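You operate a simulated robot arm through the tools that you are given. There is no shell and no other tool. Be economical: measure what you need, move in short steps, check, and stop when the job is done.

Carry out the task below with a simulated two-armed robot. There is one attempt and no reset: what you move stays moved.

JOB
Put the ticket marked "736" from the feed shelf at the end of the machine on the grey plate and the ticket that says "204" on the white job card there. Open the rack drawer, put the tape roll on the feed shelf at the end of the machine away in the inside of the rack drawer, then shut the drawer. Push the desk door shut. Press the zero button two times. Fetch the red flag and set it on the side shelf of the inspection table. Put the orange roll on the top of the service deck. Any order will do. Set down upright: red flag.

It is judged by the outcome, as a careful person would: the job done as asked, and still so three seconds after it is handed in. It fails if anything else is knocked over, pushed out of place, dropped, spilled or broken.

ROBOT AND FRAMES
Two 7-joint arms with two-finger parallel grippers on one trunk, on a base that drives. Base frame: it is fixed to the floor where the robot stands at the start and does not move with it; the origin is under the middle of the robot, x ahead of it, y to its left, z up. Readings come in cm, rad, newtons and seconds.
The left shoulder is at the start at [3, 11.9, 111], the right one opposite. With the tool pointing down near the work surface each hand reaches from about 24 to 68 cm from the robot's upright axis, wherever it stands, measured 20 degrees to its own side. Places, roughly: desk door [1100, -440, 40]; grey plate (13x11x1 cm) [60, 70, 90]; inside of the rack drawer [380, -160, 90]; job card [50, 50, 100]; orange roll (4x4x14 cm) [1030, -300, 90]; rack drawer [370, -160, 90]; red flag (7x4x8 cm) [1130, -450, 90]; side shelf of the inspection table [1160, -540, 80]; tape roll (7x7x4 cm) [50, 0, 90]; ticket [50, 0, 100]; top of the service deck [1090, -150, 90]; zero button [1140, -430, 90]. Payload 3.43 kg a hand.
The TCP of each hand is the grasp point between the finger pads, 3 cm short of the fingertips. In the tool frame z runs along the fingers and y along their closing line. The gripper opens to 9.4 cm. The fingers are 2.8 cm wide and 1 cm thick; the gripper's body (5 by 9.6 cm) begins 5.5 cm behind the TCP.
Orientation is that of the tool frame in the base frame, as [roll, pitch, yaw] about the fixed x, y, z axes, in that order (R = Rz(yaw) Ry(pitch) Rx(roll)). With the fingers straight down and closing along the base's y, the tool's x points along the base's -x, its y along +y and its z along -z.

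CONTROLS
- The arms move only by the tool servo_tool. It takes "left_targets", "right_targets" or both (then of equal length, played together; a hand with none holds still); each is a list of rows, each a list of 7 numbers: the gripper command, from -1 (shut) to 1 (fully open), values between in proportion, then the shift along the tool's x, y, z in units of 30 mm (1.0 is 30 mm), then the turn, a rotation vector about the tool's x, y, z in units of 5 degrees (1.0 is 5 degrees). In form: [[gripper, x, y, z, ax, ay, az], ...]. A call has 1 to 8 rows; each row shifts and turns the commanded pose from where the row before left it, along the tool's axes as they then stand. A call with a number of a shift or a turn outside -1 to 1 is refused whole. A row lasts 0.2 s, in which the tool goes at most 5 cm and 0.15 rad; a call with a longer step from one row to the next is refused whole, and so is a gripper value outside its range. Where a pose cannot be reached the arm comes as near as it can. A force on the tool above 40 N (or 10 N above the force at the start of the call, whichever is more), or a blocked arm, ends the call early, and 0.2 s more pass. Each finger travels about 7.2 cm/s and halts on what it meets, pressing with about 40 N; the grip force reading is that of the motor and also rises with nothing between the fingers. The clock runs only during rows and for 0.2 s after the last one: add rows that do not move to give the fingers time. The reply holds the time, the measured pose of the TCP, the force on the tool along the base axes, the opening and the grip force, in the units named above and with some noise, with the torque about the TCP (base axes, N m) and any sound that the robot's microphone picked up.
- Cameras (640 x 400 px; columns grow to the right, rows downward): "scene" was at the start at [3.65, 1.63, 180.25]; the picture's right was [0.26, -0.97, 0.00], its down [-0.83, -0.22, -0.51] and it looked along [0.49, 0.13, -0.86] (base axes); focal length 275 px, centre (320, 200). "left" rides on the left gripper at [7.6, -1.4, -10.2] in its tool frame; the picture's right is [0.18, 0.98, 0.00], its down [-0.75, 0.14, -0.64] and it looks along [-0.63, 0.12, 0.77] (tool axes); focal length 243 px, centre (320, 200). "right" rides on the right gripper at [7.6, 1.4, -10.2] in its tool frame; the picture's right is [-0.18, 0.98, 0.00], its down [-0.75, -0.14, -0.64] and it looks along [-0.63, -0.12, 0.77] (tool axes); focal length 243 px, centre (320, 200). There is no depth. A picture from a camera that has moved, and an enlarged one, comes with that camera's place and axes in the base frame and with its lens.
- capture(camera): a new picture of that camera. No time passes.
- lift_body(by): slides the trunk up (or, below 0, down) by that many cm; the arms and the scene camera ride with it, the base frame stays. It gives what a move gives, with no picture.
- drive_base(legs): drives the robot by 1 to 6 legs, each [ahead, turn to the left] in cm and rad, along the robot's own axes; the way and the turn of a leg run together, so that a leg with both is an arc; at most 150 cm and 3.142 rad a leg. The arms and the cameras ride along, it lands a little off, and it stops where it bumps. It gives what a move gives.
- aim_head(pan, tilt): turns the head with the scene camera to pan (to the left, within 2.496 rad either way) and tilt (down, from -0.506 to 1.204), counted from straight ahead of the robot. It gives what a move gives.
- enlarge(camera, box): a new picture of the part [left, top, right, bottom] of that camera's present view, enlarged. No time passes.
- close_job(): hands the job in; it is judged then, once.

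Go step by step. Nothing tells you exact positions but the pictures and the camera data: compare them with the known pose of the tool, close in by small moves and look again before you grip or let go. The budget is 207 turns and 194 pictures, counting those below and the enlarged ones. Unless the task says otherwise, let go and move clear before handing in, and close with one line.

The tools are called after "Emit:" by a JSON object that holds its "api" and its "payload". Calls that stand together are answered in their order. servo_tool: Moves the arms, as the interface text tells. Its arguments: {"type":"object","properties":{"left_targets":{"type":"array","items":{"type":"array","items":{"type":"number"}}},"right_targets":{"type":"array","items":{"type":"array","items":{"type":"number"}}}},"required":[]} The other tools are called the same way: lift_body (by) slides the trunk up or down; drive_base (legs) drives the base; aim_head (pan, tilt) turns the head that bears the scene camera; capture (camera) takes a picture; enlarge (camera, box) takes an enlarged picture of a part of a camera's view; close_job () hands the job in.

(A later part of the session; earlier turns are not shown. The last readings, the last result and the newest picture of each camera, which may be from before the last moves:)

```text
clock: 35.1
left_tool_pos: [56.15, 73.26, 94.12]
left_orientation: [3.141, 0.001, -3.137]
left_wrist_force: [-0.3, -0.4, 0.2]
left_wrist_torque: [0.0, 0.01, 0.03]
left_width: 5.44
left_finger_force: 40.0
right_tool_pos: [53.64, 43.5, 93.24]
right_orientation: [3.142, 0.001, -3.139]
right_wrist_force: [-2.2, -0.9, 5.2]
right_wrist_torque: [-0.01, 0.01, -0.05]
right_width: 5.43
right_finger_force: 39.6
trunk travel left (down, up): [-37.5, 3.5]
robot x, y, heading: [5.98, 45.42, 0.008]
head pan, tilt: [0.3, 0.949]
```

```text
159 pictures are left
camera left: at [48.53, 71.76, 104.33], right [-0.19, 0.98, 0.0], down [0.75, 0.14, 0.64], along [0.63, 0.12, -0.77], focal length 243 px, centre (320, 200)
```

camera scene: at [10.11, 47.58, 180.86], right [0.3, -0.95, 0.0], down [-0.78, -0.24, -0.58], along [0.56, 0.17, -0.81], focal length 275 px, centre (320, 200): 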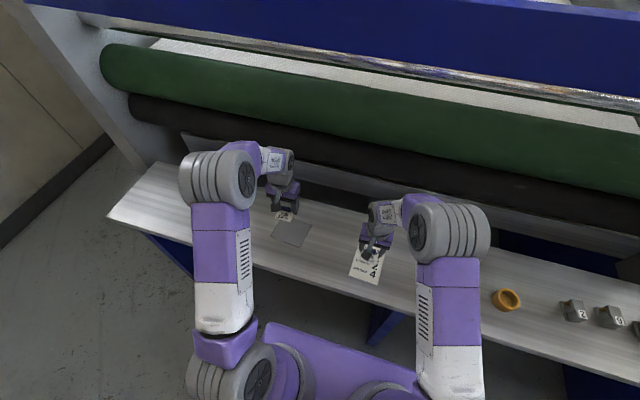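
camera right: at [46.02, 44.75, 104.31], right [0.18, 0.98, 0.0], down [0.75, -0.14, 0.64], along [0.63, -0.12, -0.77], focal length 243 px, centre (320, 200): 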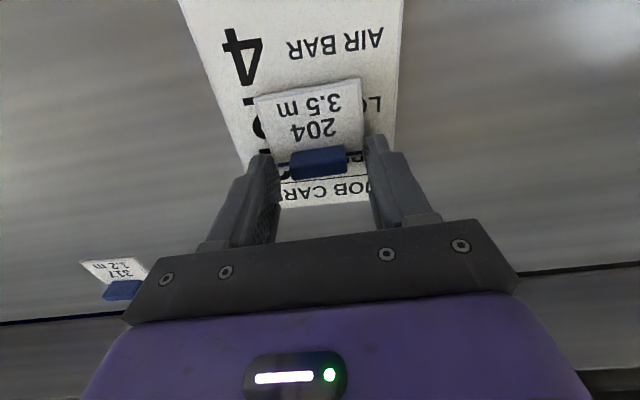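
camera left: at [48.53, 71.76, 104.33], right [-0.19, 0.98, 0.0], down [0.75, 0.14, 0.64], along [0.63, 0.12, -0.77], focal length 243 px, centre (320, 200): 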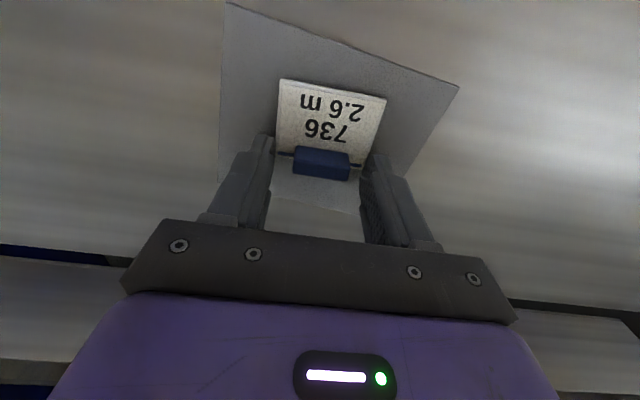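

The right one touches the card, so I'll release it. The left creeps on until it touches the plate.

Emit:
{"api": "servo_tool", "payload": {"left_targets": [[-1, 0, 0, 0.06, 0, 0, 0], [-1, 0, 0, 0.04, 0, 0, 0], [-1, 0, 0, 0.03, 0, 0, 0], [-1, 0, 0, 0, 0, 0, 0]], "right_targets": [[0.2, 0, 0, -0.02, 0, 0, 0], [0.4, 0, 0, 0, 0, 0, 0], [0.4, 0, 0, 0, 0, 0, 0], [0.4, 0, 0, 0, 0, 0, 0]]}}

Emit:
{"api": "capture", "payload": {"camera": "right"}}

```text
clock: 36.1
left_tool_pos: [56.14, 73.12, 93.6]
left_orientation: [-3.141, 0.0, -3.138]
left_wrist_force: [0.4, 0.0, 0.3]
left_wrist_torque: [0.03, 0.0, 0.01]
left_width: 5.42
left_finger_force: 40.0
right_tool_pos: [53.65, 43.45, 93.22]
right_orientation: [-3.141, 0.0, -3.138]
right_wrist_force: [-0.4, 0.0, 0.9]
right_wrist_torque: [0.04, -0.04, -0.01]
right_width: 6.58
right_finger_force: 0.2
trunk travel left (down, up): [-37.5, 3.5]
robot x, y, heading: [6.24, 45.8, 0.004]
head pan, tilt: [0.3, 0.949]
```

```text
158 pictures are left
camera right: at [46.01, 44.8, 103.64], right [0.18, 0.98, 0.0], down [0.75, -0.14, 0.64], along [0.63, -0.12, -0.77], focal length 243 px, centre (320, 200)
```

right: 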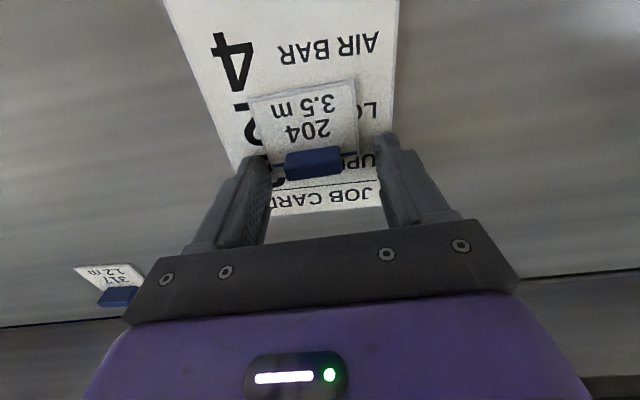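

204 lies on the job card. I'll raise the right hand straight up and keep lowering the left.

Emit:
{"api": "servo_tool", "payload": {"left_targets": [[-1, 0, 0, 0.05, 0, 0, 0], [-1, 0, 0, 0.03, 0, 0, 0], [-1, 0, 0, 0.02, 0, 0, 0], [-1, 0, 0, 0, 0, 0, 0]], "right_targets": [[0.5, 0, 0, -0.2, 0, 0, 0], [0.5, 0, 0, -0.6, 0, 0, 0], [0.5, 0, 0, -1, 0, 0, 0], [0.5, 0, 0, -1, 0, 0, 0]]}}

Emit:
{"api": "capture", "payload": {"camera": "right"}}

```text
clock: 37.1
left_tool_pos: [56.22, 73.21, 93.3]
left_orientation: [3.14, 0.002, -3.139]
left_wrist_force: [0.8, 0.5, 4.6]
left_wrist_torque: [0.01, 0.09, 0.0]
left_width: 5.42
left_finger_force: 40.3
right_tool_pos: [53.64, 43.32, 101.73]
right_orientation: [3.141, 0.001, -3.139]
right_wrist_force: [0.1, 0.0, -0.1]
right_wrist_torque: [-0.03, 0.0, 0.01]
right_width: 7.05
right_finger_force: 0.1
trunk travel left (down, up): [-37.5, 3.5]
robot x, y, heading: [5.79, 45.45, 0.002]
head pan, tilt: [0.3, 0.949]
```

```text
157 pictures are left
camera right: at [45.92, 44.7, 112.08], right [0.18, 0.98, 0.0], down [0.75, -0.14, 0.64], along [0.63, -0.12, -0.77], focal length 243 px, centre (320, 200)
```

right: 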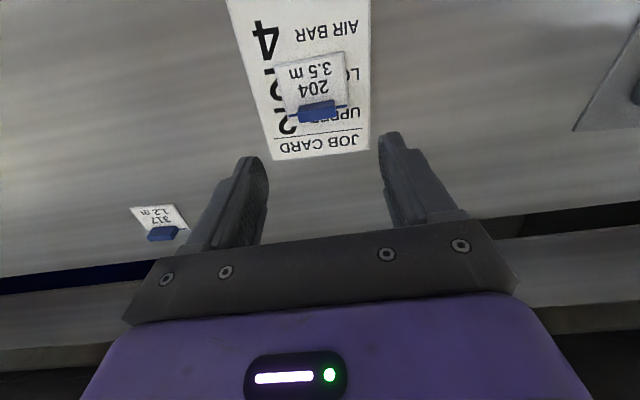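

736 now rests on the plate; I'll release and lift off.

Emit:
{"api": "servo_tool", "payload": {"left_targets": [[0.2, 0, 0, -0.01, 0, 0, 0], [0.4, 0, 0, 0, 0, 0, 0], [0.4, 0, 0, 0, 0, 0, 0], [0.4, 0, 0, -0.2, 0, 0, 0], [0.4, 0, 0, -0.6, 0, 0, 0], [0.4, 0, 0, -1, 0, 0, 0], [0.4, 0, 0, -1, 0, 0, 0], [0.4, 0, 0, -1, 0, 0, 0]], "right_targets": [[0.5, 0, 0, 0, 0, 0, 0], [0.5, 0, 0, 0, 0, 0, 0], [0.5, 0, 0, 0, 0, 0, 0], [0.5, 0.3, 0, -0.3, 0, 0, 0], [0.5, 0.6, 0, -0.6, 0, 0, 0], [0.5, 0.6, 0, -0.6, 0, 0, 0], [0.5, 0.6, 0, -0.6, 0, 0, 0], [0.5, 0.6, 0, -0.6, 0, 0, 0]]}}

Emit:
{"api": "capture", "payload": {"camera": "left"}}

```text
clock: 38.9
left_tool_pos: [56.1, 73.39, 104.84]
left_orientation: [3.141, 0.0, -3.139]
left_wrist_force: [0.2, -0.1, 0.3]
left_wrist_torque: [0.01, 0.03, 0.0]
left_width: 6.56
left_finger_force: 0.1
right_tool_pos: [45.29, 43.15, 109.94]
right_orientation: [-3.142, 0.002, -3.14]
right_wrist_force: [0.2, 0.3, 0.1]
right_wrist_torque: [-0.01, 0.01, -0.03]
right_width: 7.05
right_finger_force: 0.3
trunk travel left (down, up): [-37.5, 3.5]
robot x, y, heading: [5.9, 45.54, 0.008]
head pan, tilt: [0.3, 0.949]
```

```text
156 pictures are left
camera left: at [48.46, 71.97, 115.1], right [-0.19, 0.98, 0.0], down [0.75, 0.14, 0.64], along [0.63, 0.12, -0.77], focal length 243 px, centre (320, 200)
```

left: 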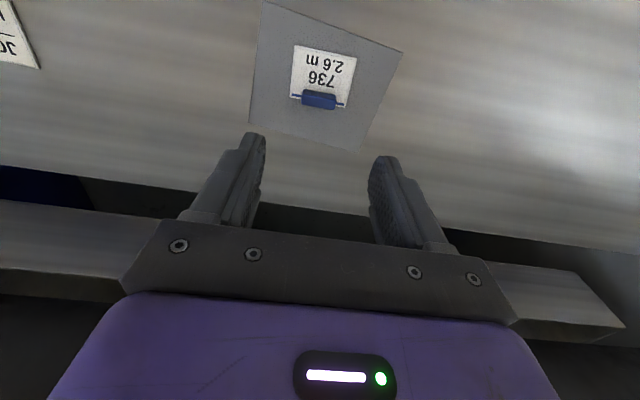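

Both tickets are placed. I'll tuck the left hand in and drive back toward the tape roll.

Emit:
{"api": "servo_tool", "payload": {"left_targets": [[0.4, 0.7, -0.6, -0.4, 0, 0, 0], [0.4, 0.7, -0.6, -0.4, 0, 0, 0], [0.4, 0.7, -0.6, -0.4, 0, 0, 0], [0.4, 0.7, -0.6, -0.4, 0, 0, 0], [0.4, 0.7, -0.6, -0.4, 0, 0, 0], [0.4, 0.7, -0.6, 0, 0, 0, 0], [0.4, 0.7, 0, 0, 0, 0, 0]], "right_targets": [[1, 0, -0.3, 0, 0, 0, 0], [1, 0, -0.3, 0, 0, 0, 0], [1, 0, -0.3, 0, 0, 0, 0], [1, 0, -0.3, 0, 0, 0, 0], [1, 0, -0.3, 0, 0, 0, 0], [1, 0, -0.3, 0, 0, 0, 0], [1, 0, -0.3, 0, 0, 0, 0]]}}

Emit:
{"api": "drive_base", "payload": {"legs": [[-25, 0], [0, -1.06], [43, 0], [0, 1.06]]}}

Emit:
{"api": "capture", "payload": {"camera": "right"}}

Emit:
{"api": "capture", "payload": {"camera": "scene"}}

```text
clock: 40.5
left_tool_pos: [41.43, 62.43, 110.7]
left_orientation: [-3.141, 0.001, -3.139]
left_wrist_force: [0.0, 0.0, 0.3]
left_wrist_torque: [-0.01, -0.01, -0.02]
left_width: 6.57
left_finger_force: 0.0
right_tool_pos: [45.49, 37.0, 109.93]
right_orientation: [-3.141, -0.001, -3.139]
right_wrist_force: [0.1, -0.4, 0.0]
right_wrist_torque: [0.01, -0.02, -0.03]
right_width: 9.41
right_finger_force: 0.1
trunk travel left (down, up): [-37.5, 3.5]
robot x, y, heading: [5.99, 45.5, 0.005]
head pan, tilt: [0.3, 0.949]
```

```text
clock: 50.0
left_tool_pos: [37.49, 24.55, 110.68]
left_orientation: [-3.141, 0.001, -3.141]
left_wrist_force: [-0.8, -0.4, 0.0]
left_wrist_torque: [0.0, 0.01, -0.02]
left_width: 6.6
left_finger_force: 0.1
right_tool_pos: [41.37, -0.83, 109.81]
right_orientation: [3.141, 0.001, -3.142]
right_wrist_force: [0.1, 0.2, 0.2]
right_wrist_torque: [-0.03, -0.01, 0.06]
right_width: 9.39
right_finger_force: 0.0
trunk travel left (down, up): [-37.5, 3.5]
robot x, y, heading: [1.69, 7.69, -0.001]
head pan, tilt: [0.3, 0.949]
```

```text
155 pictures are left
camera right: at [33.69, 0.54, 120.19], right [0.18, 0.98, 0.0], down [0.75, -0.14, 0.64], along [0.63, -0.12, -0.77], focal length 243 px, centre (320, 200)
```

right: 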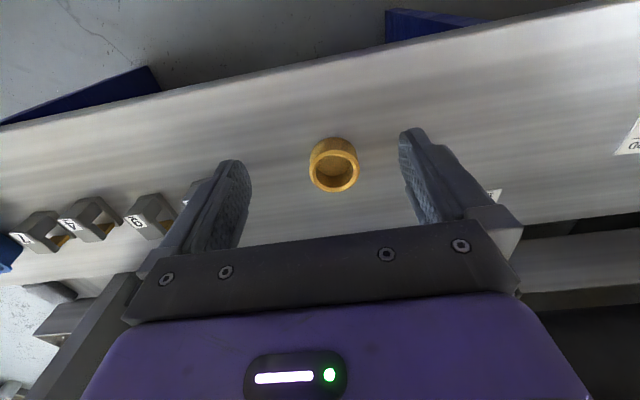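

```text
154 pictures are left
camera scene: at [5.93, 9.78, 180.86], right [0.3, -0.96, 0.0], down [-0.78, -0.24, -0.58], along [0.56, 0.17, -0.81], focal length 275 px, centre (320, 200)
```

scene: 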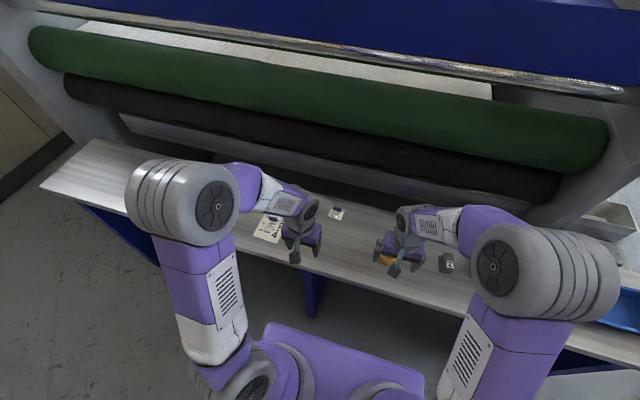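

The tape roll is at about (50.8,-0.8). I'll move the right hand above it.

Emit:
{"api": "servo_tool", "payload": {"right_targets": [[1, -0.78, 0, 0.5, 0, 0, 0], [1, -0.78, 0, 0.6, 0, 0, 0], [1, -0.78, 0, 0.6, 0, 0, 0], [1, -0.78, 0, 0.6, 0, 0, 0], [1, 0, 0, 0.6, 0, 0, 0], [1, 0, 0, 0.6, 0, 0, 0]]}}

Emit:
{"api": "capture", "payload": {"camera": "right"}}

```text
clock: 51.4
left_tool_pos: [37.4, 24.56, 110.8]
left_orientation: [-3.141, 0.0, 3.141]
left_wrist_force: [-0.4, -0.6, 0.0]
left_wrist_torque: [0.01, 0.04, -0.01]
left_width: 6.57
left_finger_force: 0.0
right_tool_pos: [50.69, -0.87, 99.11]
right_orientation: [-3.141, 0.0, -3.141]
right_wrist_force: [0.6, -0.1, 0.2]
right_wrist_torque: [0.02, 0.0, 0.0]
right_width: 9.41
right_finger_force: 0.0
trunk travel left (down, up): [-37.5, 3.5]
robot x, y, heading: [1.93, 7.81, -0.002]
head pan, tilt: [0.3, 0.949]
```

```text
153 pictures are left
camera right: at [43.03, 0.53, 109.43], right [0.18, 0.98, 0.0], down [0.75, -0.14, 0.64], along [0.63, -0.12, -0.77], focal length 243 px, centre (320, 200)
```

right: 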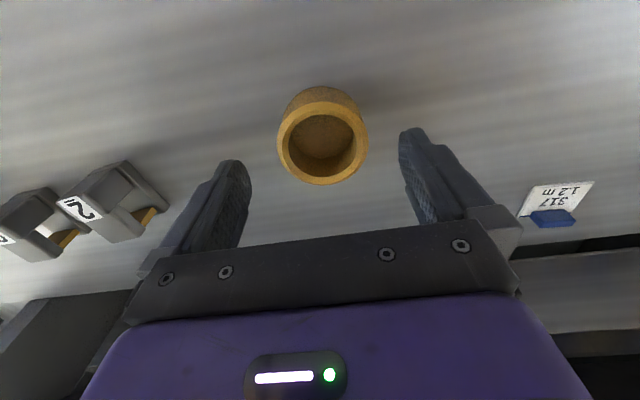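

Well centred. Down around the roll and grip.

Emit:
{"api": "servo_tool", "payload": {"right_targets": [[1, 0, 0.03, 0.6, 0, 0, 0], [1, 0, 0, 0.6, 0, 0, 0], [1, 0, 0, 0.5, 0, 0, 0], [-1, 0, 0, 0.05, 0, 0, 0], [-1, 0, 0, 0, 0, 0, 0], [-1, 0, 0, 0, 0, 0, 0], [-1, 0, 0, -0.2, 0, 0, 0], [-1, 0, 0, -0.3, 0, 0, 0]]}}

Emit:
{"api": "capture", "payload": {"camera": "right"}}

```text
clock: 53.2
left_tool_pos: [37.32, 24.56, 110.75]
left_orientation: [3.141, 0.0, 3.14]
left_wrist_force: [-0.1, 0.2, 0.3]
left_wrist_torque: [0.0, 0.02, -0.01]
left_width: 6.59
left_finger_force: 0.0
right_tool_pos: [50.69, -0.68, 95.47]
right_orientation: [3.141, 0.0, -3.141]
right_wrist_force: [1.3, -0.4, -1.4]
right_wrist_torque: [0.01, 0.02, -0.02]
right_width: 6.35
right_finger_force: 40.3
trunk travel left (down, up): [-37.5, 3.5]
robot x, y, heading: [1.51, 8.04, -0.002]
head pan, tilt: [0.3, 0.949]
```

```text
152 pictures are left
camera right: at [43.04, 0.7, 105.91], right [0.18, 0.98, 0.0], down [0.75, -0.14, 0.64], along [0.63, -0.12, -0.77], focal length 243 px, centre (320, 200)
```

right: 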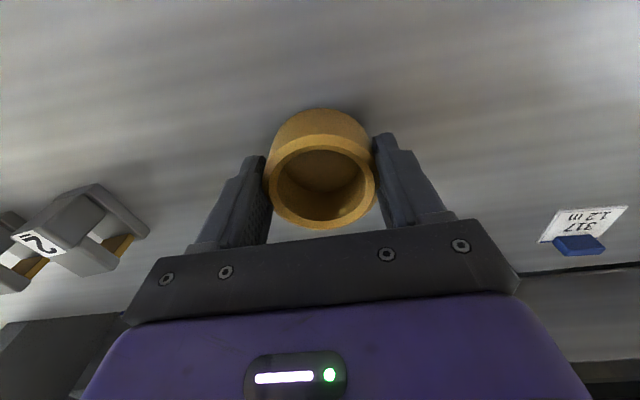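

The roll is gripped. I'll lift it and draw it in, then look towards the rack side.

Emit:
{"api": "servo_tool", "payload": {"right_targets": [[-1, 0, 0, -0.5, 0, 0, 0], [-1, 0, 0, -0.8, 0, 0, 0], [-1, 0.4, 0, -0.8, 0, 0, 0], [-1, 0.5, 0, -0.8, 0, 0, 0], [-1, 0.6, -0.3, -0.8, 0, 0, 0], [-1, 0.6, -0.3, -0.5, 0, 0, 0], [-1, 0.6, -0.3, -0.5, 0, 0, 0], [-1, 0.6, -0.3, 0, 0, 0, 0]]}}

Emit:
{"api": "aim_head", "payload": {"pan": -0.6, "tilt": 0.3}}

Emit:
{"api": "capture", "payload": {"camera": "scene"}}

Emit:
{"api": "capture", "payload": {"camera": "right"}}

Emit:
{"api": "aim_head", "payload": {"pan": -1.5, "tilt": 0.5}}

Emit:
{"api": "capture", "payload": {"camera": "scene"}}

```text
clock: 55.0
left_tool_pos: [37.4, 24.54, 110.73]
left_orientation: [-3.14, 0.0, -3.141]
left_wrist_force: [-0.1, -0.3, -0.5]
left_wrist_torque: [0.03, 0.01, -0.04]
left_width: 6.58
left_finger_force: 0.1
right_tool_pos: [40.77, -4.16, 109.93]
right_orientation: [-3.141, 0.001, -3.14]
right_wrist_force: [-0.1, -0.3, -0.2]
right_wrist_torque: [0.0, -0.02, -0.01]
right_width: 6.3
right_finger_force: 40.1
trunk travel left (down, up): [-37.5, 3.5]
robot x, y, heading: [2.0, 7.66, -0.0]
head pan, tilt: [0.3, 0.949]
```

```text
clock: 56.2
left_tool_pos: [37.34, 24.49, 110.69]
left_orientation: [-3.141, 0.0, -3.141]
left_wrist_force: [-0.4, -0.3, -0.3]
left_wrist_torque: [-0.02, 0.02, 0.05]
left_width: 6.6
left_finger_force: 0.0
right_tool_pos: [40.91, -4.16, 109.75]
right_orientation: [-3.141, -0.001, -3.141]
right_wrist_force: [0.2, 0.1, -1.6]
right_wrist_torque: [0.0, 0.01, -0.04]
right_width: 6.34
right_finger_force: 40.4
trunk travel left (down, up): [-37.5, 3.5]
robot x, y, heading: [1.95, 7.47, 0.007]
head pan, tilt: [-0.6, 0.3]
```

```text
151 pictures are left
camera scene: at [6.71, 2.34, 186.44], right [-0.56, -0.83, 0.0], down [-0.24, 0.17, -0.96], along [0.79, -0.54, -0.3], focal length 275 px, centre (320, 200)
```

scene: 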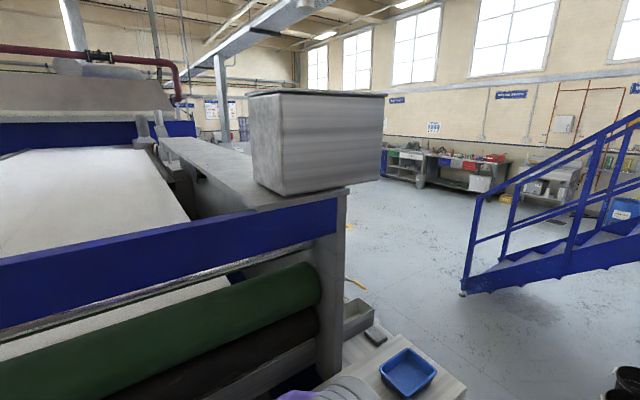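

```text
150 pictures are left
camera right: at [33.25, -2.77, 120.13], right [0.18, 0.98, 0.0], down [0.75, -0.14, 0.64], along [0.63, -0.12, -0.77], focal length 243 px, centre (320, 200)
```

right: 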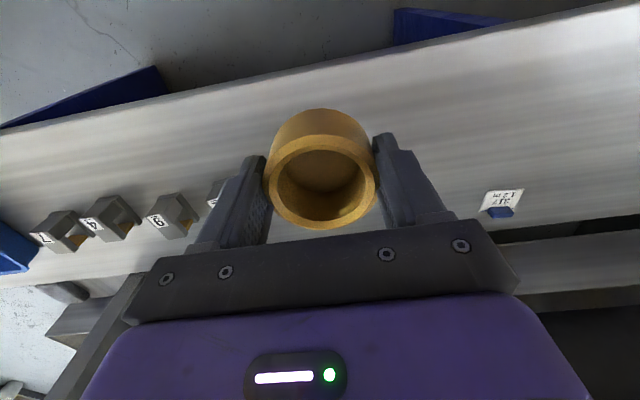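

```text
clock: 57.4
left_tool_pos: [37.41, 24.58, 110.71]
left_orientation: [-3.142, 0.0, 3.141]
left_wrist_force: [-0.4, 0.0, 0.2]
left_wrist_torque: [0.0, 0.0, -0.02]
left_width: 6.58
left_finger_force: 0.1
right_tool_pos: [40.75, -4.35, 109.82]
right_orientation: [-3.14, 0.001, -3.141]
right_wrist_force: [-0.1, 0.8, -0.5]
right_wrist_torque: [0.0, -0.01, 0.03]
right_width: 6.31
right_finger_force: 40.2
trunk travel left (down, up): [-37.5, 3.5]
robot x, y, heading: [1.78, 8.09, 0.003]
head pan, tilt: [-1.499, 0.499]
```

```text
149 pictures are left
camera scene: at [-0.34, -1.47, 184.61], right [-1.0, -0.07, 0.0], down [-0.03, 0.48, -0.88], along [0.06, -0.88, -0.48], focal length 275 px, centre (320, 200)
```

scene: 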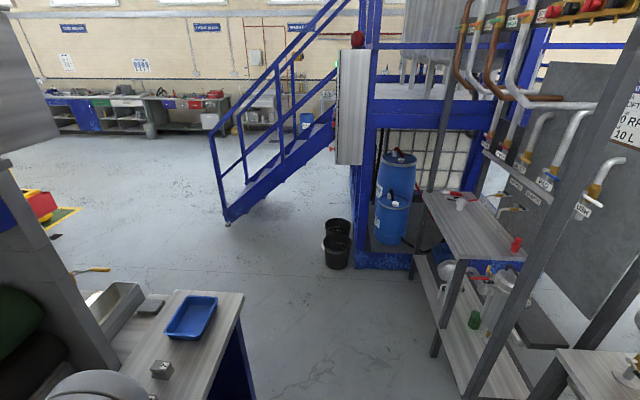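

I'll zoom in on the aisle to the right of the machine to spot obstacles and the rack.

Emit:
{"api": "enlarge", "payload": {"camera": "scene", "box": [0, 150, 200, 330]}}

Emit:
{"api": "aim_head", "payload": {"pan": -0.9, "tilt": 0.5}}

Emit:
{"api": "capture", "payload": {"camera": "scene"}}

```text
2.22 times, centred on (100, 240) of scene
camera zoom: at [-0.34, -1.47, 184.61], right [-1.0, -0.07, 0.0], down [-0.03, 0.48, -0.88], along [0.06, -0.88, -0.48], focal length 612 px, centre (809, 111)
```

zoom: 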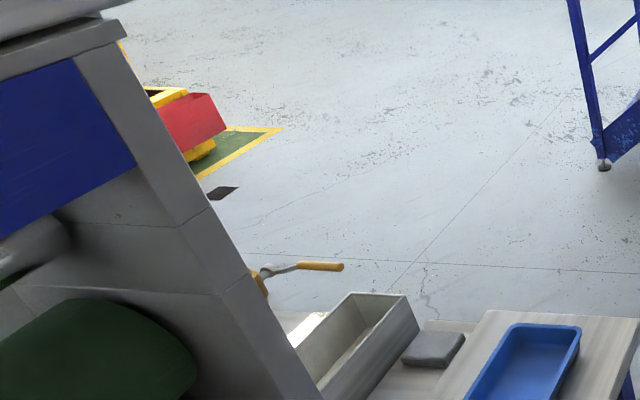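

```text
clock: 58.4
left_tool_pos: [37.32, 24.62, 110.64]
left_orientation: [3.141, -0.001, 3.14]
left_wrist_force: [0.3, 0.6, -1.0]
left_wrist_torque: [-0.01, 0.0, 0.0]
left_width: 6.59
left_finger_force: 0.1
right_tool_pos: [41.0, -4.21, 109.72]
right_orientation: [-3.141, 0.001, 3.141]
right_wrist_force: [-0.5, -0.2, -0.8]
right_wrist_torque: [0.02, -0.01, -0.01]
right_width: 6.32
right_finger_force: 39.8
trunk travel left (down, up): [-37.5, 3.5]
robot x, y, heading: [1.88, 7.71, 0.001]
head pan, tilt: [-0.901, 0.499]
```

```text
147 pictures are left
camera scene: at [4.64, 0.47, 184.61], right [-0.78, -0.62, 0.0], down [-0.3, 0.38, -0.88], along [0.54, -0.69, -0.48], focal length 275 px, centre (320, 200)
```

scene: 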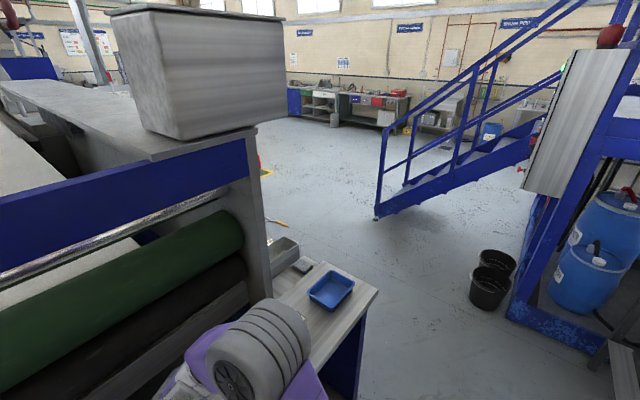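

There's a crank sticking out at about (152,-133,54), and bins near (-2,-215). I'll drive out around the shelf end and down the aisle at y≈-190.

Emit:
{"api": "drive_base", "payload": {"legs": [[-7, 0], [0, -1.57], [122, 0], [0, 1.07], [150, 0], [0, 0.5]]}}

Emit:
{"api": "aim_head", "payload": {"pan": 0.0, "tilt": 0.35}}

Emit:
{"api": "capture", "payload": {"camera": "scene"}}

```text
clock: 80.2
left_tool_pos: [167.1, -165.98, 110.66]
left_orientation: [-3.141, 0.0, -3.106]
left_wrist_force: [-0.1, 0.2, 0.4]
left_wrist_torque: [-0.01, -0.01, 0.0]
left_width: 6.58
left_finger_force: 0.1
right_tool_pos: [171.76, -194.49, 109.78]
right_orientation: [3.141, 0.0, -3.107]
right_wrist_force: [0.4, 0.0, -0.9]
right_wrist_torque: [0.05, 0.04, -0.02]
right_width: 5.66
right_finger_force: 39.7
trunk travel left (down, up): [-37.5, 3.5]
robot x, y, heading: [132.4, -184.08, 0.039]
head pan, tilt: [-0.901, 0.499]
```

```text
clock: 81.4
left_tool_pos: [167.25, -165.91, 110.7]
left_orientation: [-3.141, 0.0, -3.105]
left_wrist_force: [0.3, 0.1, -0.2]
left_wrist_torque: [0.0, 0.03, 0.0]
left_width: 6.58
left_finger_force: 0.0
right_tool_pos: [171.65, -194.6, 109.82]
right_orientation: [3.141, 0.001, -3.106]
right_wrist_force: [0.1, 0.0, -1.2]
right_wrist_torque: [-0.01, -0.04, -0.01]
right_width: 5.64
right_finger_force: 40.4
trunk travel left (down, up): [-37.5, 3.5]
robot x, y, heading: [132.22, -183.92, 0.036]
head pan, tilt: [0.0, 0.351]
```

```text
146 pictures are left
camera scene: at [138.77, -184.0, 185.97], right [0.04, -1.0, 0.0], down [-0.34, -0.01, -0.94], along [0.94, 0.03, -0.34], focal length 275 px, centre (320, 200)
```

scene: 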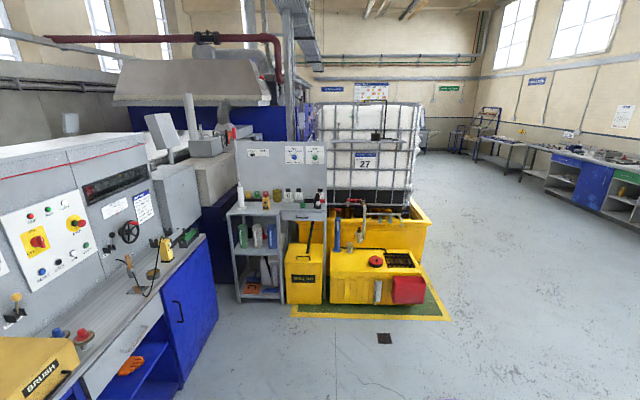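

I see the small rack with bottles ahead, likely with the drawer at its upper right. The roll shifted a little in the grip, so I'll check it and the rack close up.

Emit:
{"api": "capture", "payload": {"camera": "right"}}

Emit:
{"api": "enlarge", "payload": {"camera": "scene", "box": [210, 130, 350, 310]}}

Emit:
{"api": "enlarge", "payload": {"camera": "scene", "box": [0, 150, 250, 400]}}

```text
145 pictures are left
camera right: at [164.06, -193.47, 120.13], right [0.15, 0.99, 0.0], down [0.76, -0.11, 0.64], along [0.64, -0.09, -0.77], focal length 243 px, centre (320, 200)
```

right: 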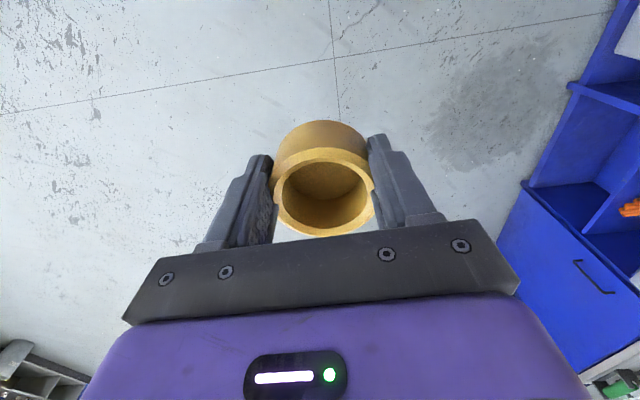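

```text
2.22 times, centred on (280, 220) of scene
camera zoom: at [138.77, -184.0, 185.97], right [0.04, -1.0, 0.0], down [-0.34, -0.01, -0.94], along [0.94, 0.03, -0.34], focal length 612 px, centre (409, 156)
```

zoom: 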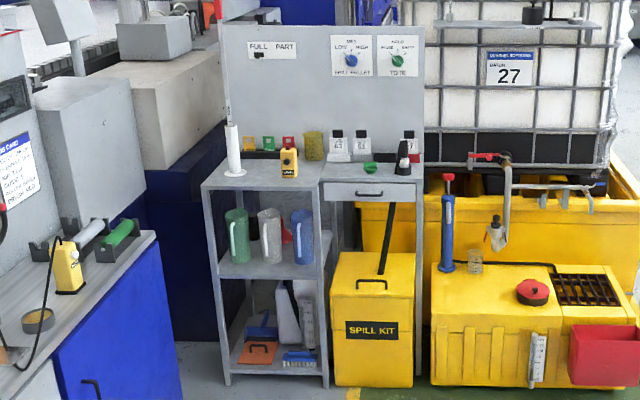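

```text
1.60 times, centred on (125, 275) of scene
camera zoom: at [138.77, -184.0, 185.97], right [0.04, -1.0, 0.0], down [-0.34, -0.01, -0.94], along [0.94, 0.03, -0.34], focal length 441 px, centre (632, 80)
```

zoom: 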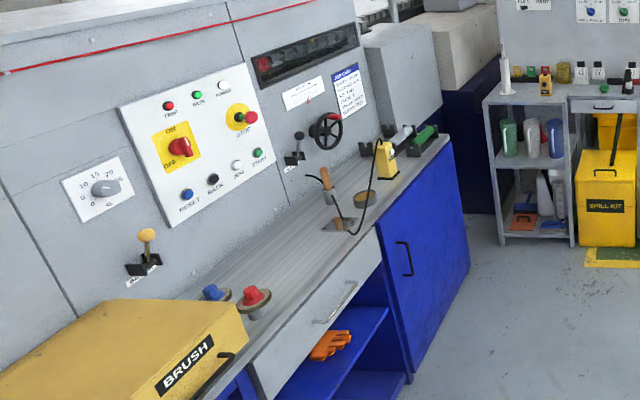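

Emit:
{"api": "enlarge", "payload": {"camera": "right", "box": [220, 100, 430, 250]}}

Emit:
{"api": "aim_head", "payload": {"pan": -0.25, "tilt": 1.1}}

Emit:
{"api": "enlarge", "payload": {"camera": "scene", "box": [200, 80, 440, 260]}}

```text
2.67 times, centred on (325, 175) of right
camera zoom: at [164.06, -193.47, 120.13], right [0.15, 0.99, 0.0], down [0.76, -0.11, 0.64], along [0.64, -0.09, -0.77], focal length 647 px, centre (307, 267)
```

zoom: 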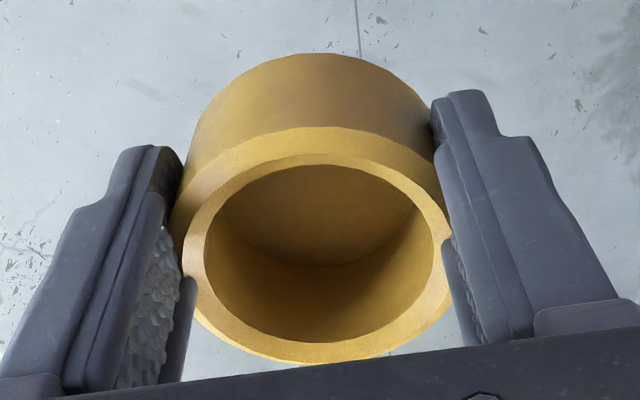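

```text
clock: 82.5
left_tool_pos: [167.21, -166.02, 110.66]
left_orientation: [-3.141, 0.002, -3.104]
left_wrist_force: [-0.2, -0.6, 1.2]
left_wrist_torque: [-0.02, 0.0, 0.02]
left_width: 6.58
left_finger_force: 0.1
right_tool_pos: [171.72, -194.56, 109.71]
right_orientation: [-3.142, 0.0, -3.103]
right_wrist_force: [0.3, 0.0, -1.1]
right_wrist_torque: [-0.02, -0.01, 0.01]
right_width: 5.65
right_finger_force: 40.4
trunk travel left (down, up): [-37.5, 3.5]
robot x, y, heading: [132.44, -183.93, 0.031]
head pan, tilt: [-0.25, 1.1]
```

```text
2.22 times, centred on (320, 170) of scene
camera zoom: at [135.64, -185.67, 179.84], right [-0.21, -0.98, 0.0], down [-0.87, 0.19, -0.45], along [0.44, -0.1, -0.89], focal length 612 px, centre (320, 267)
```

zoom: 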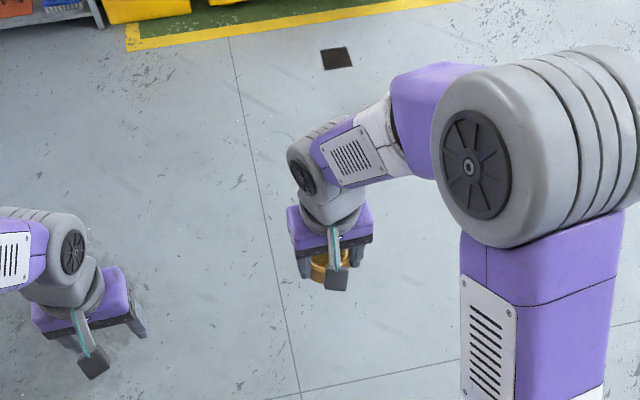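

The roll is light (about 0.1 kg) and seems held, just shifted. I'll drive ahead a moderate distance and recheck it and the drawer.

Emit:
{"api": "drive_base", "payload": {"legs": [[110, 0]]}}

Emit:
{"api": "aim_head", "payload": {"pan": 0.1, "tilt": 0.55}}

Emit:
{"api": "capture", "payload": {"camera": "scene"}}

Emit:
{"api": "enlarge", "payload": {"camera": "right", "box": [220, 100, 430, 250]}}

```text
clock: 88.1
left_tool_pos: [277.16, -162.5, 110.67]
left_orientation: [-3.14, -0.001, -3.109]
left_wrist_force: [0.5, -0.7, 0.1]
left_wrist_torque: [-0.01, -0.02, -0.01]
left_width: 6.6
left_finger_force: 0.0
right_tool_pos: [281.62, -191.12, 109.78]
right_orientation: [-3.141, 0.0, -3.11]
right_wrist_force: [0.0, 0.0, -1.0]
right_wrist_torque: [-0.01, 0.02, 0.04]
right_width: 5.64
right_finger_force: 40.3
trunk travel left (down, up): [-37.5, 3.5]
robot x, y, heading: [242.14, -180.41, 0.033]
head pan, tilt: [-0.25, 1.1]
```

```text
clock: 89.1
left_tool_pos: [277.17, -162.4, 110.79]
left_orientation: [3.141, 0.0, -3.111]
left_wrist_force: [0.0, 0.7, -0.5]
left_wrist_torque: [-0.05, -0.03, 0.0]
left_width: 6.57
left_finger_force: 0.1
right_tool_pos: [281.53, -191.06, 109.82]
right_orientation: [-3.141, 0.001, -3.111]
right_wrist_force: [-0.1, 0.1, -0.3]
right_wrist_torque: [-0.03, -0.01, 0.02]
right_width: 5.64
right_finger_force: 39.5
trunk travel left (down, up): [-37.5, 3.5]
robot x, y, heading: [241.99, -180.47, 0.032]
head pan, tilt: [0.099, 0.55]
```

```text
140 pictures are left
camera scene: at [248.23, -179.45, 184.14], right [0.13, -0.99, 0.0], down [-0.52, -0.07, -0.85], along [0.84, 0.11, -0.52], focal length 275 px, centre (320, 200)
```

scene: 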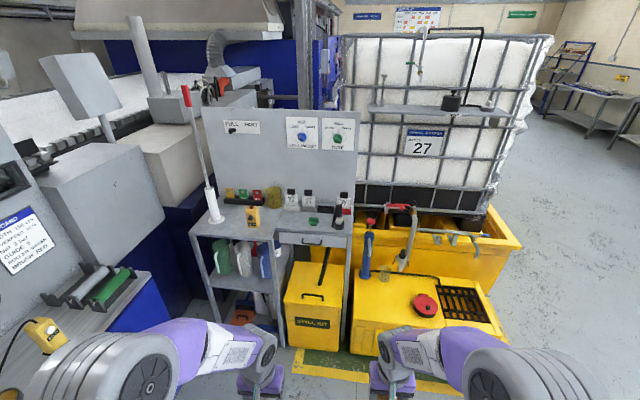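

```text
2.67 times, centred on (325, 175) of right
camera zoom: at [273.86, -189.93, 120.13], right [0.15, 0.99, 0.0], down [0.76, -0.12, 0.64], along [0.63, -0.1, -0.77], focal length 647 px, centre (307, 267)
```

zoom: 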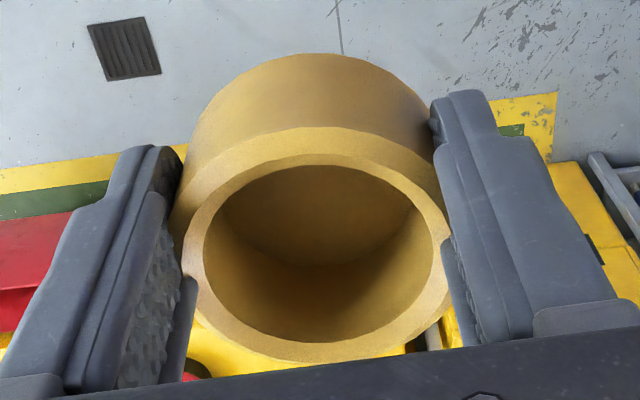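

The roll is stable. Now a close look at the drawer.

Emit:
{"api": "enlarge", "payload": {"camera": "scene", "box": [180, 170, 380, 350]}}

```text
2.22 times, centred on (280, 260) of scene
camera zoom: at [248.23, -179.45, 184.14], right [0.13, -0.99, 0.0], down [-0.52, -0.07, -0.85], along [0.84, 0.11, -0.52], focal length 612 px, centre (409, 67)
```

zoom: 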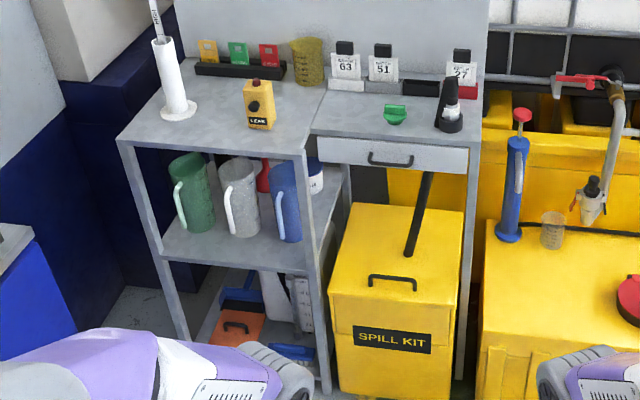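

The drawer handle triangulates to about (357.6,-161,90.4). I'll drive to roughly x 294, y -172, squared up.

Emit:
{"api": "drive_base", "payload": {"legs": [[0, 0.13], [52, 0], [0, -0.163]]}}

Emit:
{"api": "aim_head", "payload": {"pan": 0.15, "tilt": 0.85}}

Emit:
{"api": "capture", "payload": {"camera": "scene"}}

Emit:
{"api": "capture", "payload": {"camera": "left"}}

```text
clock: 93.4
left_tool_pos: [328.55, -155.56, 110.69]
left_orientation: [3.141, -0.001, 3.141]
left_wrist_force: [-0.2, -0.3, 0.4]
left_wrist_torque: [-0.02, 0.01, 0.0]
left_width: 6.58
left_finger_force: 0.0
right_tool_pos: [331.96, -184.19, 109.82]
right_orientation: [3.141, 0.001, 3.139]
right_wrist_force: [-0.2, 0.3, -0.7]
right_wrist_torque: [0.01, 0.02, 0.0]
right_width: 5.65
right_finger_force: 39.6
trunk travel left (down, up): [-37.5, 3.5]
robot x, y, heading: [292.93, -172.1, -0.003]
head pan, tilt: [0.099, 0.55]
```

```text
clock: 94.2
left_tool_pos: [328.49, -155.44, 110.59]
left_orientation: [-3.141, 0.0, 3.141]
left_wrist_force: [0.5, 0.3, 0.2]
left_wrist_torque: [-0.01, 0.02, 0.02]
left_width: 6.6
left_finger_force: 0.1
right_tool_pos: [332.06, -184.16, 109.85]
right_orientation: [-3.141, 0.001, -3.141]
right_wrist_force: [-0.1, 0.1, -0.5]
right_wrist_torque: [0.0, 0.0, 0.02]
right_width: 5.64
right_finger_force: 39.8
trunk travel left (down, up): [-37.5, 3.5]
robot x, y, heading: [292.71, -172.38, 0.001]
head pan, tilt: [0.15, 0.85]
```

```text
137 pictures are left
camera scene: at [297.85, -171.15, 181.62], right [0.15, -0.99, 0.0], down [-0.74, -0.11, -0.66], along [0.65, 0.1, -0.75], focal length 275 px, centre (320, 200)
```

scene: 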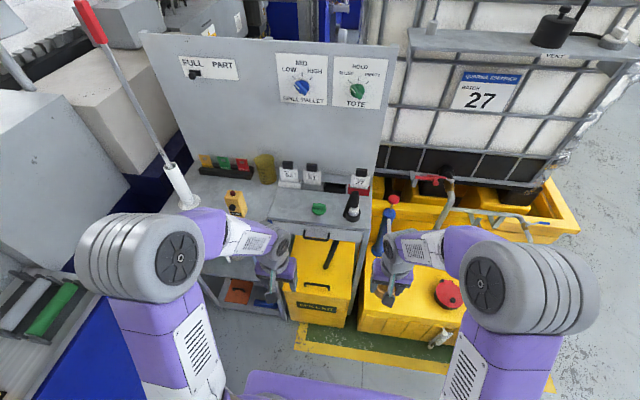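

```text
136 pictures are left
camera left: at [320.92, -156.84, 120.94], right [-0.18, 0.98, 0.0], down [0.75, 0.14, 0.64], along [0.63, 0.12, -0.77], focal length 243 px, centre (320, 200)
```

left: 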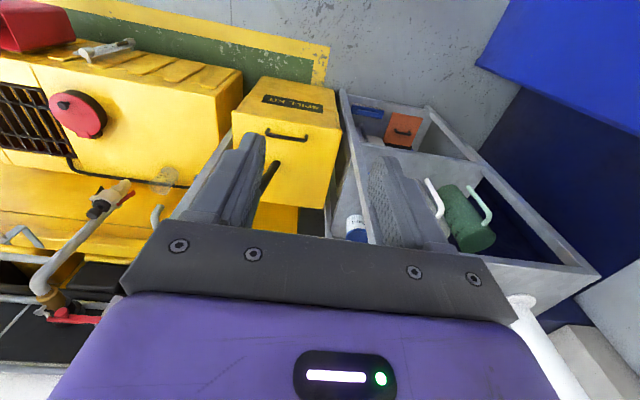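

I'll bring the left hand forward, then rotate it so the fingers point ahead with a vertical closing line for the horizontal handle.

Emit:
{"api": "servo_tool", "payload": {"left_targets": [[1, -0.8, 0, 0, 0, 0, 0], [1, -0.9, 0, 0, 0, 0, 0], [1, -0.9, 0, 0, 0, 0, 0], [1, -0.9, 0, 0, 0, 0, 0], [1, 0, 0, 0, -0.98, -0.98, 0.98], [1, 0, 0, 0, -0.98, -0.98, 0.98], [1, 0, 0, 0, -0.98, -0.98, 0.98], [1, 0, 0, 0, -0.98, -0.98, 0.98]]}}

Emit:
{"api": "servo_tool", "payload": {"left_targets": [[1, 0, 0, 0, -0.98, -0.98, 0.98], [1, 0, 0, 0, -0.98, -0.98, 0.98], [1, 0, 0, 0, -0.98, -0.98, 0.98], [1, 0, 0, 0, -0.98, -0.98, 0.98], [1, 0, 0, 0, -0.98, -0.98, 0.98]]}}

Emit:
{"api": "capture", "payload": {"camera": "scene"}}

```text
clock: 96.0
left_tool_pos: [338.99, -155.53, 110.68]
left_orientation: [2.735, 0.267, 2.732]
left_wrist_force: [-0.3, -1.0, -0.6]
left_wrist_torque: [-0.01, -0.02, 0.0]
left_width: 9.4
left_finger_force: 0.1
right_tool_pos: [331.95, -184.38, 109.86]
right_orientation: [3.14, 0.001, 3.138]
right_wrist_force: [-0.6, -0.8, -0.7]
right_wrist_torque: [0.02, -0.01, 0.02]
right_width: 5.6
right_finger_force: 40.3
trunk travel left (down, up): [-37.5, 3.5]
robot x, y, heading: [292.84, -171.97, 0.001]
head pan, tilt: [0.15, 0.85]
```

```text
clock: 97.2
left_tool_pos: [338.84, -154.13, 110.42]
left_orientation: [2.126, 0.324, 2.147]
left_wrist_force: [0.4, -0.6, 0.5]
left_wrist_torque: [0.02, 0.01, 0.0]
left_width: 9.4
left_finger_force: 0.1
right_tool_pos: [331.98, -184.04, 109.81]
right_orientation: [3.14, 0.001, -3.14]
right_wrist_force: [-0.8, 0.2, -0.7]
right_wrist_torque: [-0.01, 0.02, 0.01]
right_width: 5.64
right_finger_force: 40.1
trunk travel left (down, up): [-37.5, 3.5]
robot x, y, heading: [292.86, -172.28, -0.002]
head pan, tilt: [0.15, 0.85]
```

```text
135 pictures are left
camera scene: at [297.85, -171.09, 181.61], right [0.15, -0.99, 0.0], down [-0.74, -0.11, -0.66], along [0.65, 0.1, -0.75], focal length 275 px, centre (320, 200)
```

scene: 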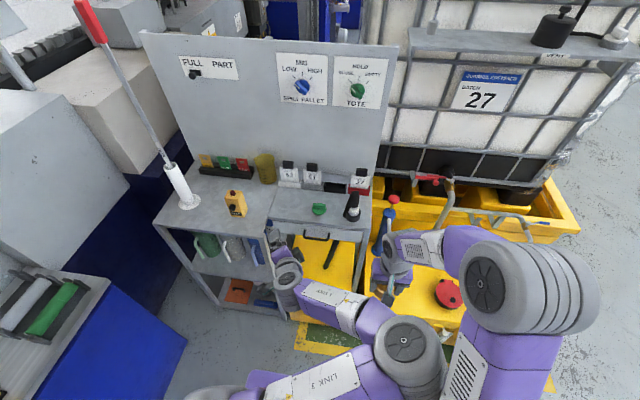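

Emit:
{"api": "servo_tool", "payload": {"left_targets": [[1, 0, 0, 0, -0.98, -0.98, 0.98], [1, 0, 0, 0, -0.98, -0.98, 0.98], [1, 0, 0, 0, -0.98, -0.98, 0.98], [1, 0, 0, 0, -0.98, -0.98, 0.98], [1, 0, 0, 0, -0.98, -0.98, 0.98]]}}

Emit:
{"api": "capture", "payload": {"camera": "scene"}}

Emit:
{"api": "capture", "payload": {"camera": "left"}}

```text
clock: 98.4
left_tool_pos: [339.14, -155.5, 110.77]
left_orientation: [1.582, 0.012, 1.578]
left_wrist_force: [0.5, 0.1, 0.5]
left_wrist_torque: [-0.02, 0.04, 0.01]
left_width: 9.42
left_finger_force: 0.1
right_tool_pos: [332.04, -184.2, 109.7]
right_orientation: [3.141, 0.0, 3.14]
right_wrist_force: [0.2, 0.3, -0.7]
right_wrist_torque: [-0.02, 0.01, 0.01]
right_width: 5.61
right_finger_force: 40.5
trunk travel left (down, up): [-37.5, 3.5]
robot x, y, heading: [293.0, -172.34, 0.001]
head pan, tilt: [0.15, 0.85]
```

```text
134 pictures are left
camera scene: at [297.91, -171.11, 181.61], right [0.15, -0.99, 0.0], down [-0.74, -0.11, -0.66], along [0.65, 0.1, -0.75], focal length 275 px, centre (320, 200)
```

scene: 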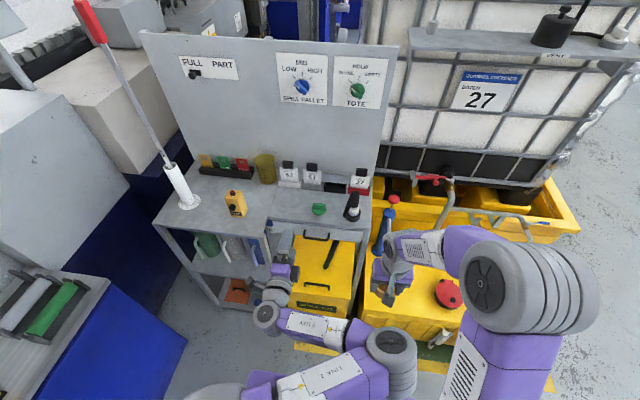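

```text
133 pictures are left
camera left: at [328.74, -147.94, 109.29], right [0.01, 0.19, 0.98], down [-0.63, -0.76, 0.16], along [0.77, -0.62, 0.12], focal length 243 px, centre (320, 200)
```

left: 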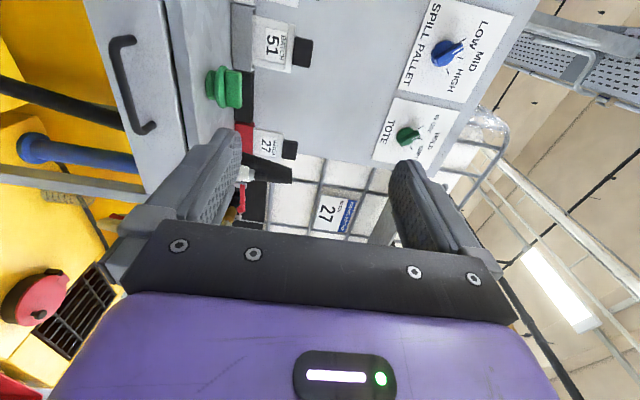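

The fingers now point forward with vertical closing. The handle is at about (357.5,-160,89.8), so I'll move the hand down level with it.

Emit:
{"api": "servo_tool", "payload": {"left_targets": [[1, -0.19, -0.88, 0, 0, 0, 0], [1, -0.19, -0.88, 0, 0, 0, 0], [1, -0.19, -0.88, 0, 0, 0, 0], [1, -0.19, -0.88, 0, 0, 0, 0], [1, -0.19, -0.88, 0, 0, 0, 0], [1, -0.19, -0.88, 0, 0, 0, 0], [1, -0.19, -0.88, 0, 0, 0, 0], [1, -0.19, -0.84, 0, 0, 0, 0]]}}

Emit:
{"api": "capture", "payload": {"camera": "left"}}

Emit:
{"api": "capture", "payload": {"camera": "scene"}}

```text
clock: 100.2
left_tool_pos: [338.88, -160.28, 89.61]
left_orientation: [1.583, 0.012, 1.582]
left_wrist_force: [0.5, 0.5, 0.1]
left_wrist_torque: [0.0, 0.02, 0.03]
left_width: 9.4
left_finger_force: 0.1
right_tool_pos: [332.09, -184.18, 109.8]
right_orientation: [-3.141, 0.001, -3.142]
right_wrist_force: [0.2, -0.7, -0.2]
right_wrist_torque: [0.01, 0.0, 0.0]
right_width: 5.64
right_finger_force: 40.1
trunk travel left (down, up): [-37.5, 3.5]
robot x, y, heading: [292.6, -172.18, 0.0]
head pan, tilt: [0.15, 0.85]
```

```text
132 pictures are left
camera left: at [328.47, -152.76, 88.24], right [0.01, 0.2, 0.98], down [-0.63, -0.76, 0.16], along [0.77, -0.62, 0.12], focal length 243 px, centre (320, 200)
```

left: 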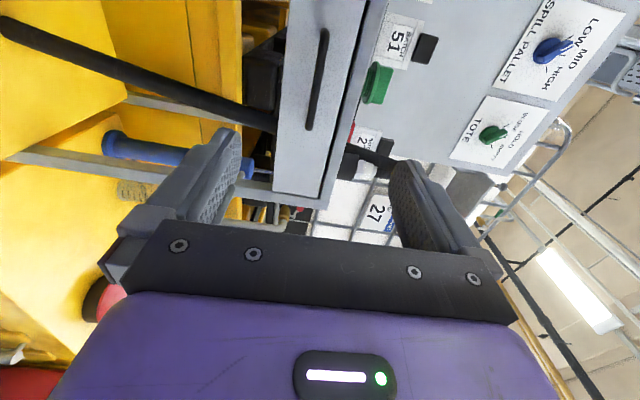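

```text
131 pictures are left
camera scene: at [297.91, -171.12, 181.61], right [0.15, -0.99, 0.0], down [-0.74, -0.11, -0.66], along [0.65, 0.1, -0.75], focal length 275 px, centre (320, 200)
```

scene: 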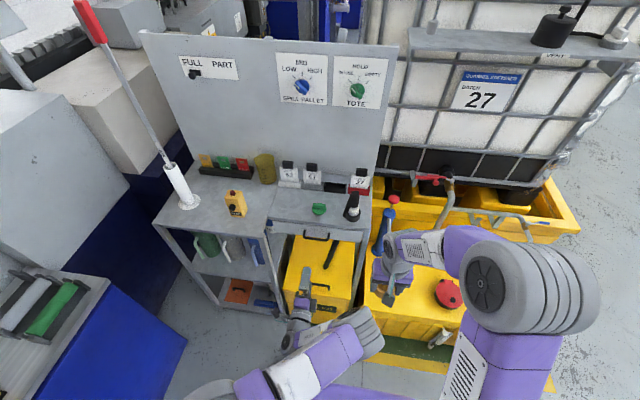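

The handle is centred near (357.5,-160,89.0). I'll move down half a cm and approach.

Emit:
{"api": "servo_tool", "payload": {"left_targets": [[1, 0, -0.18, 0.8, 0, 0, 0], [1, 0, 0, 0.9, 0, 0, 0], [1, 0, 0, 0.9, 0, 0, 0], [1, 0, 0, 0.9, 0, 0, 0], [1, 0, 0, 0.8, 0, 0, 0], [1, 0, 0, 0.5, 0, 0, 0]]}}

Emit:
{"api": "capture", "payload": {"camera": "left"}}

Emit:
{"api": "enlarge", "payload": {"camera": "scene", "box": [240, 180, 400, 320]}}

```text
clock: 101.6
left_tool_pos: [353.3, -160.06, 88.97]
left_orientation: [1.583, 0.01, 1.581]
left_wrist_force: [-0.7, 0.2, -0.6]
left_wrist_torque: [0.02, -0.02, 0.02]
left_width: 9.37
left_finger_force: 0.1
right_tool_pos: [332.04, -184.25, 109.71]
right_orientation: [-3.14, -0.002, 3.14]
right_wrist_force: [-0.6, 0.1, -0.7]
right_wrist_torque: [0.02, 0.05, -0.05]
right_width: 5.62
right_finger_force: 39.9
trunk travel left (down, up): [-37.5, 3.5]
robot x, y, heading: [293.02, -172.35, -0.003]
head pan, tilt: [0.15, 0.85]
```

```text
130 pictures are left
camera left: at [343.0, -152.51, 87.56], right [0.01, 0.2, 0.98], down [-0.63, -0.76, 0.16], along [0.77, -0.62, 0.12], focal length 243 px, centre (320, 200)
```

left: 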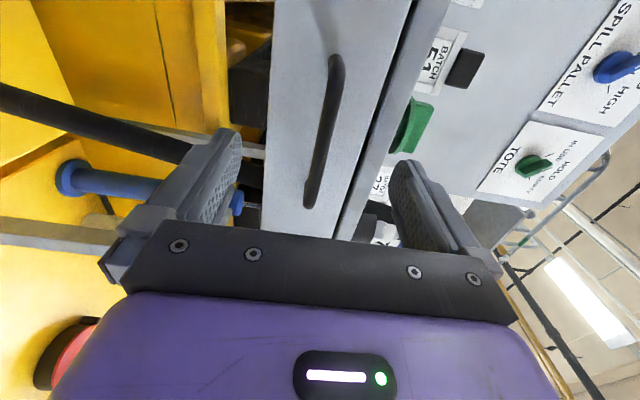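

```text
2.86 times, centred on (320, 250) of scene
camera zoom: at [297.89, -171.14, 181.61], right [0.15, -0.99, 0.0], down [-0.74, -0.11, -0.66], along [0.65, 0.1, -0.75], focal length 787 px, centre (320, 57)
```

zoom: 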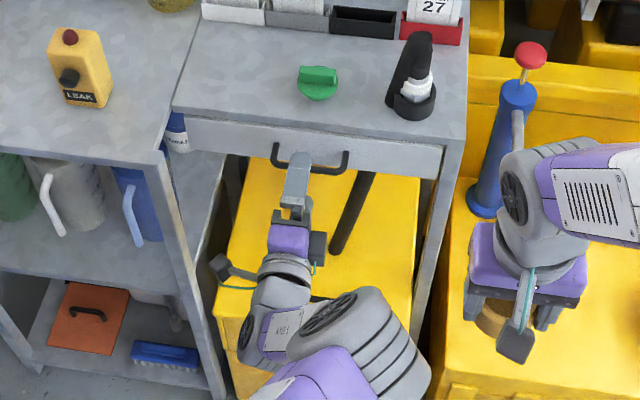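

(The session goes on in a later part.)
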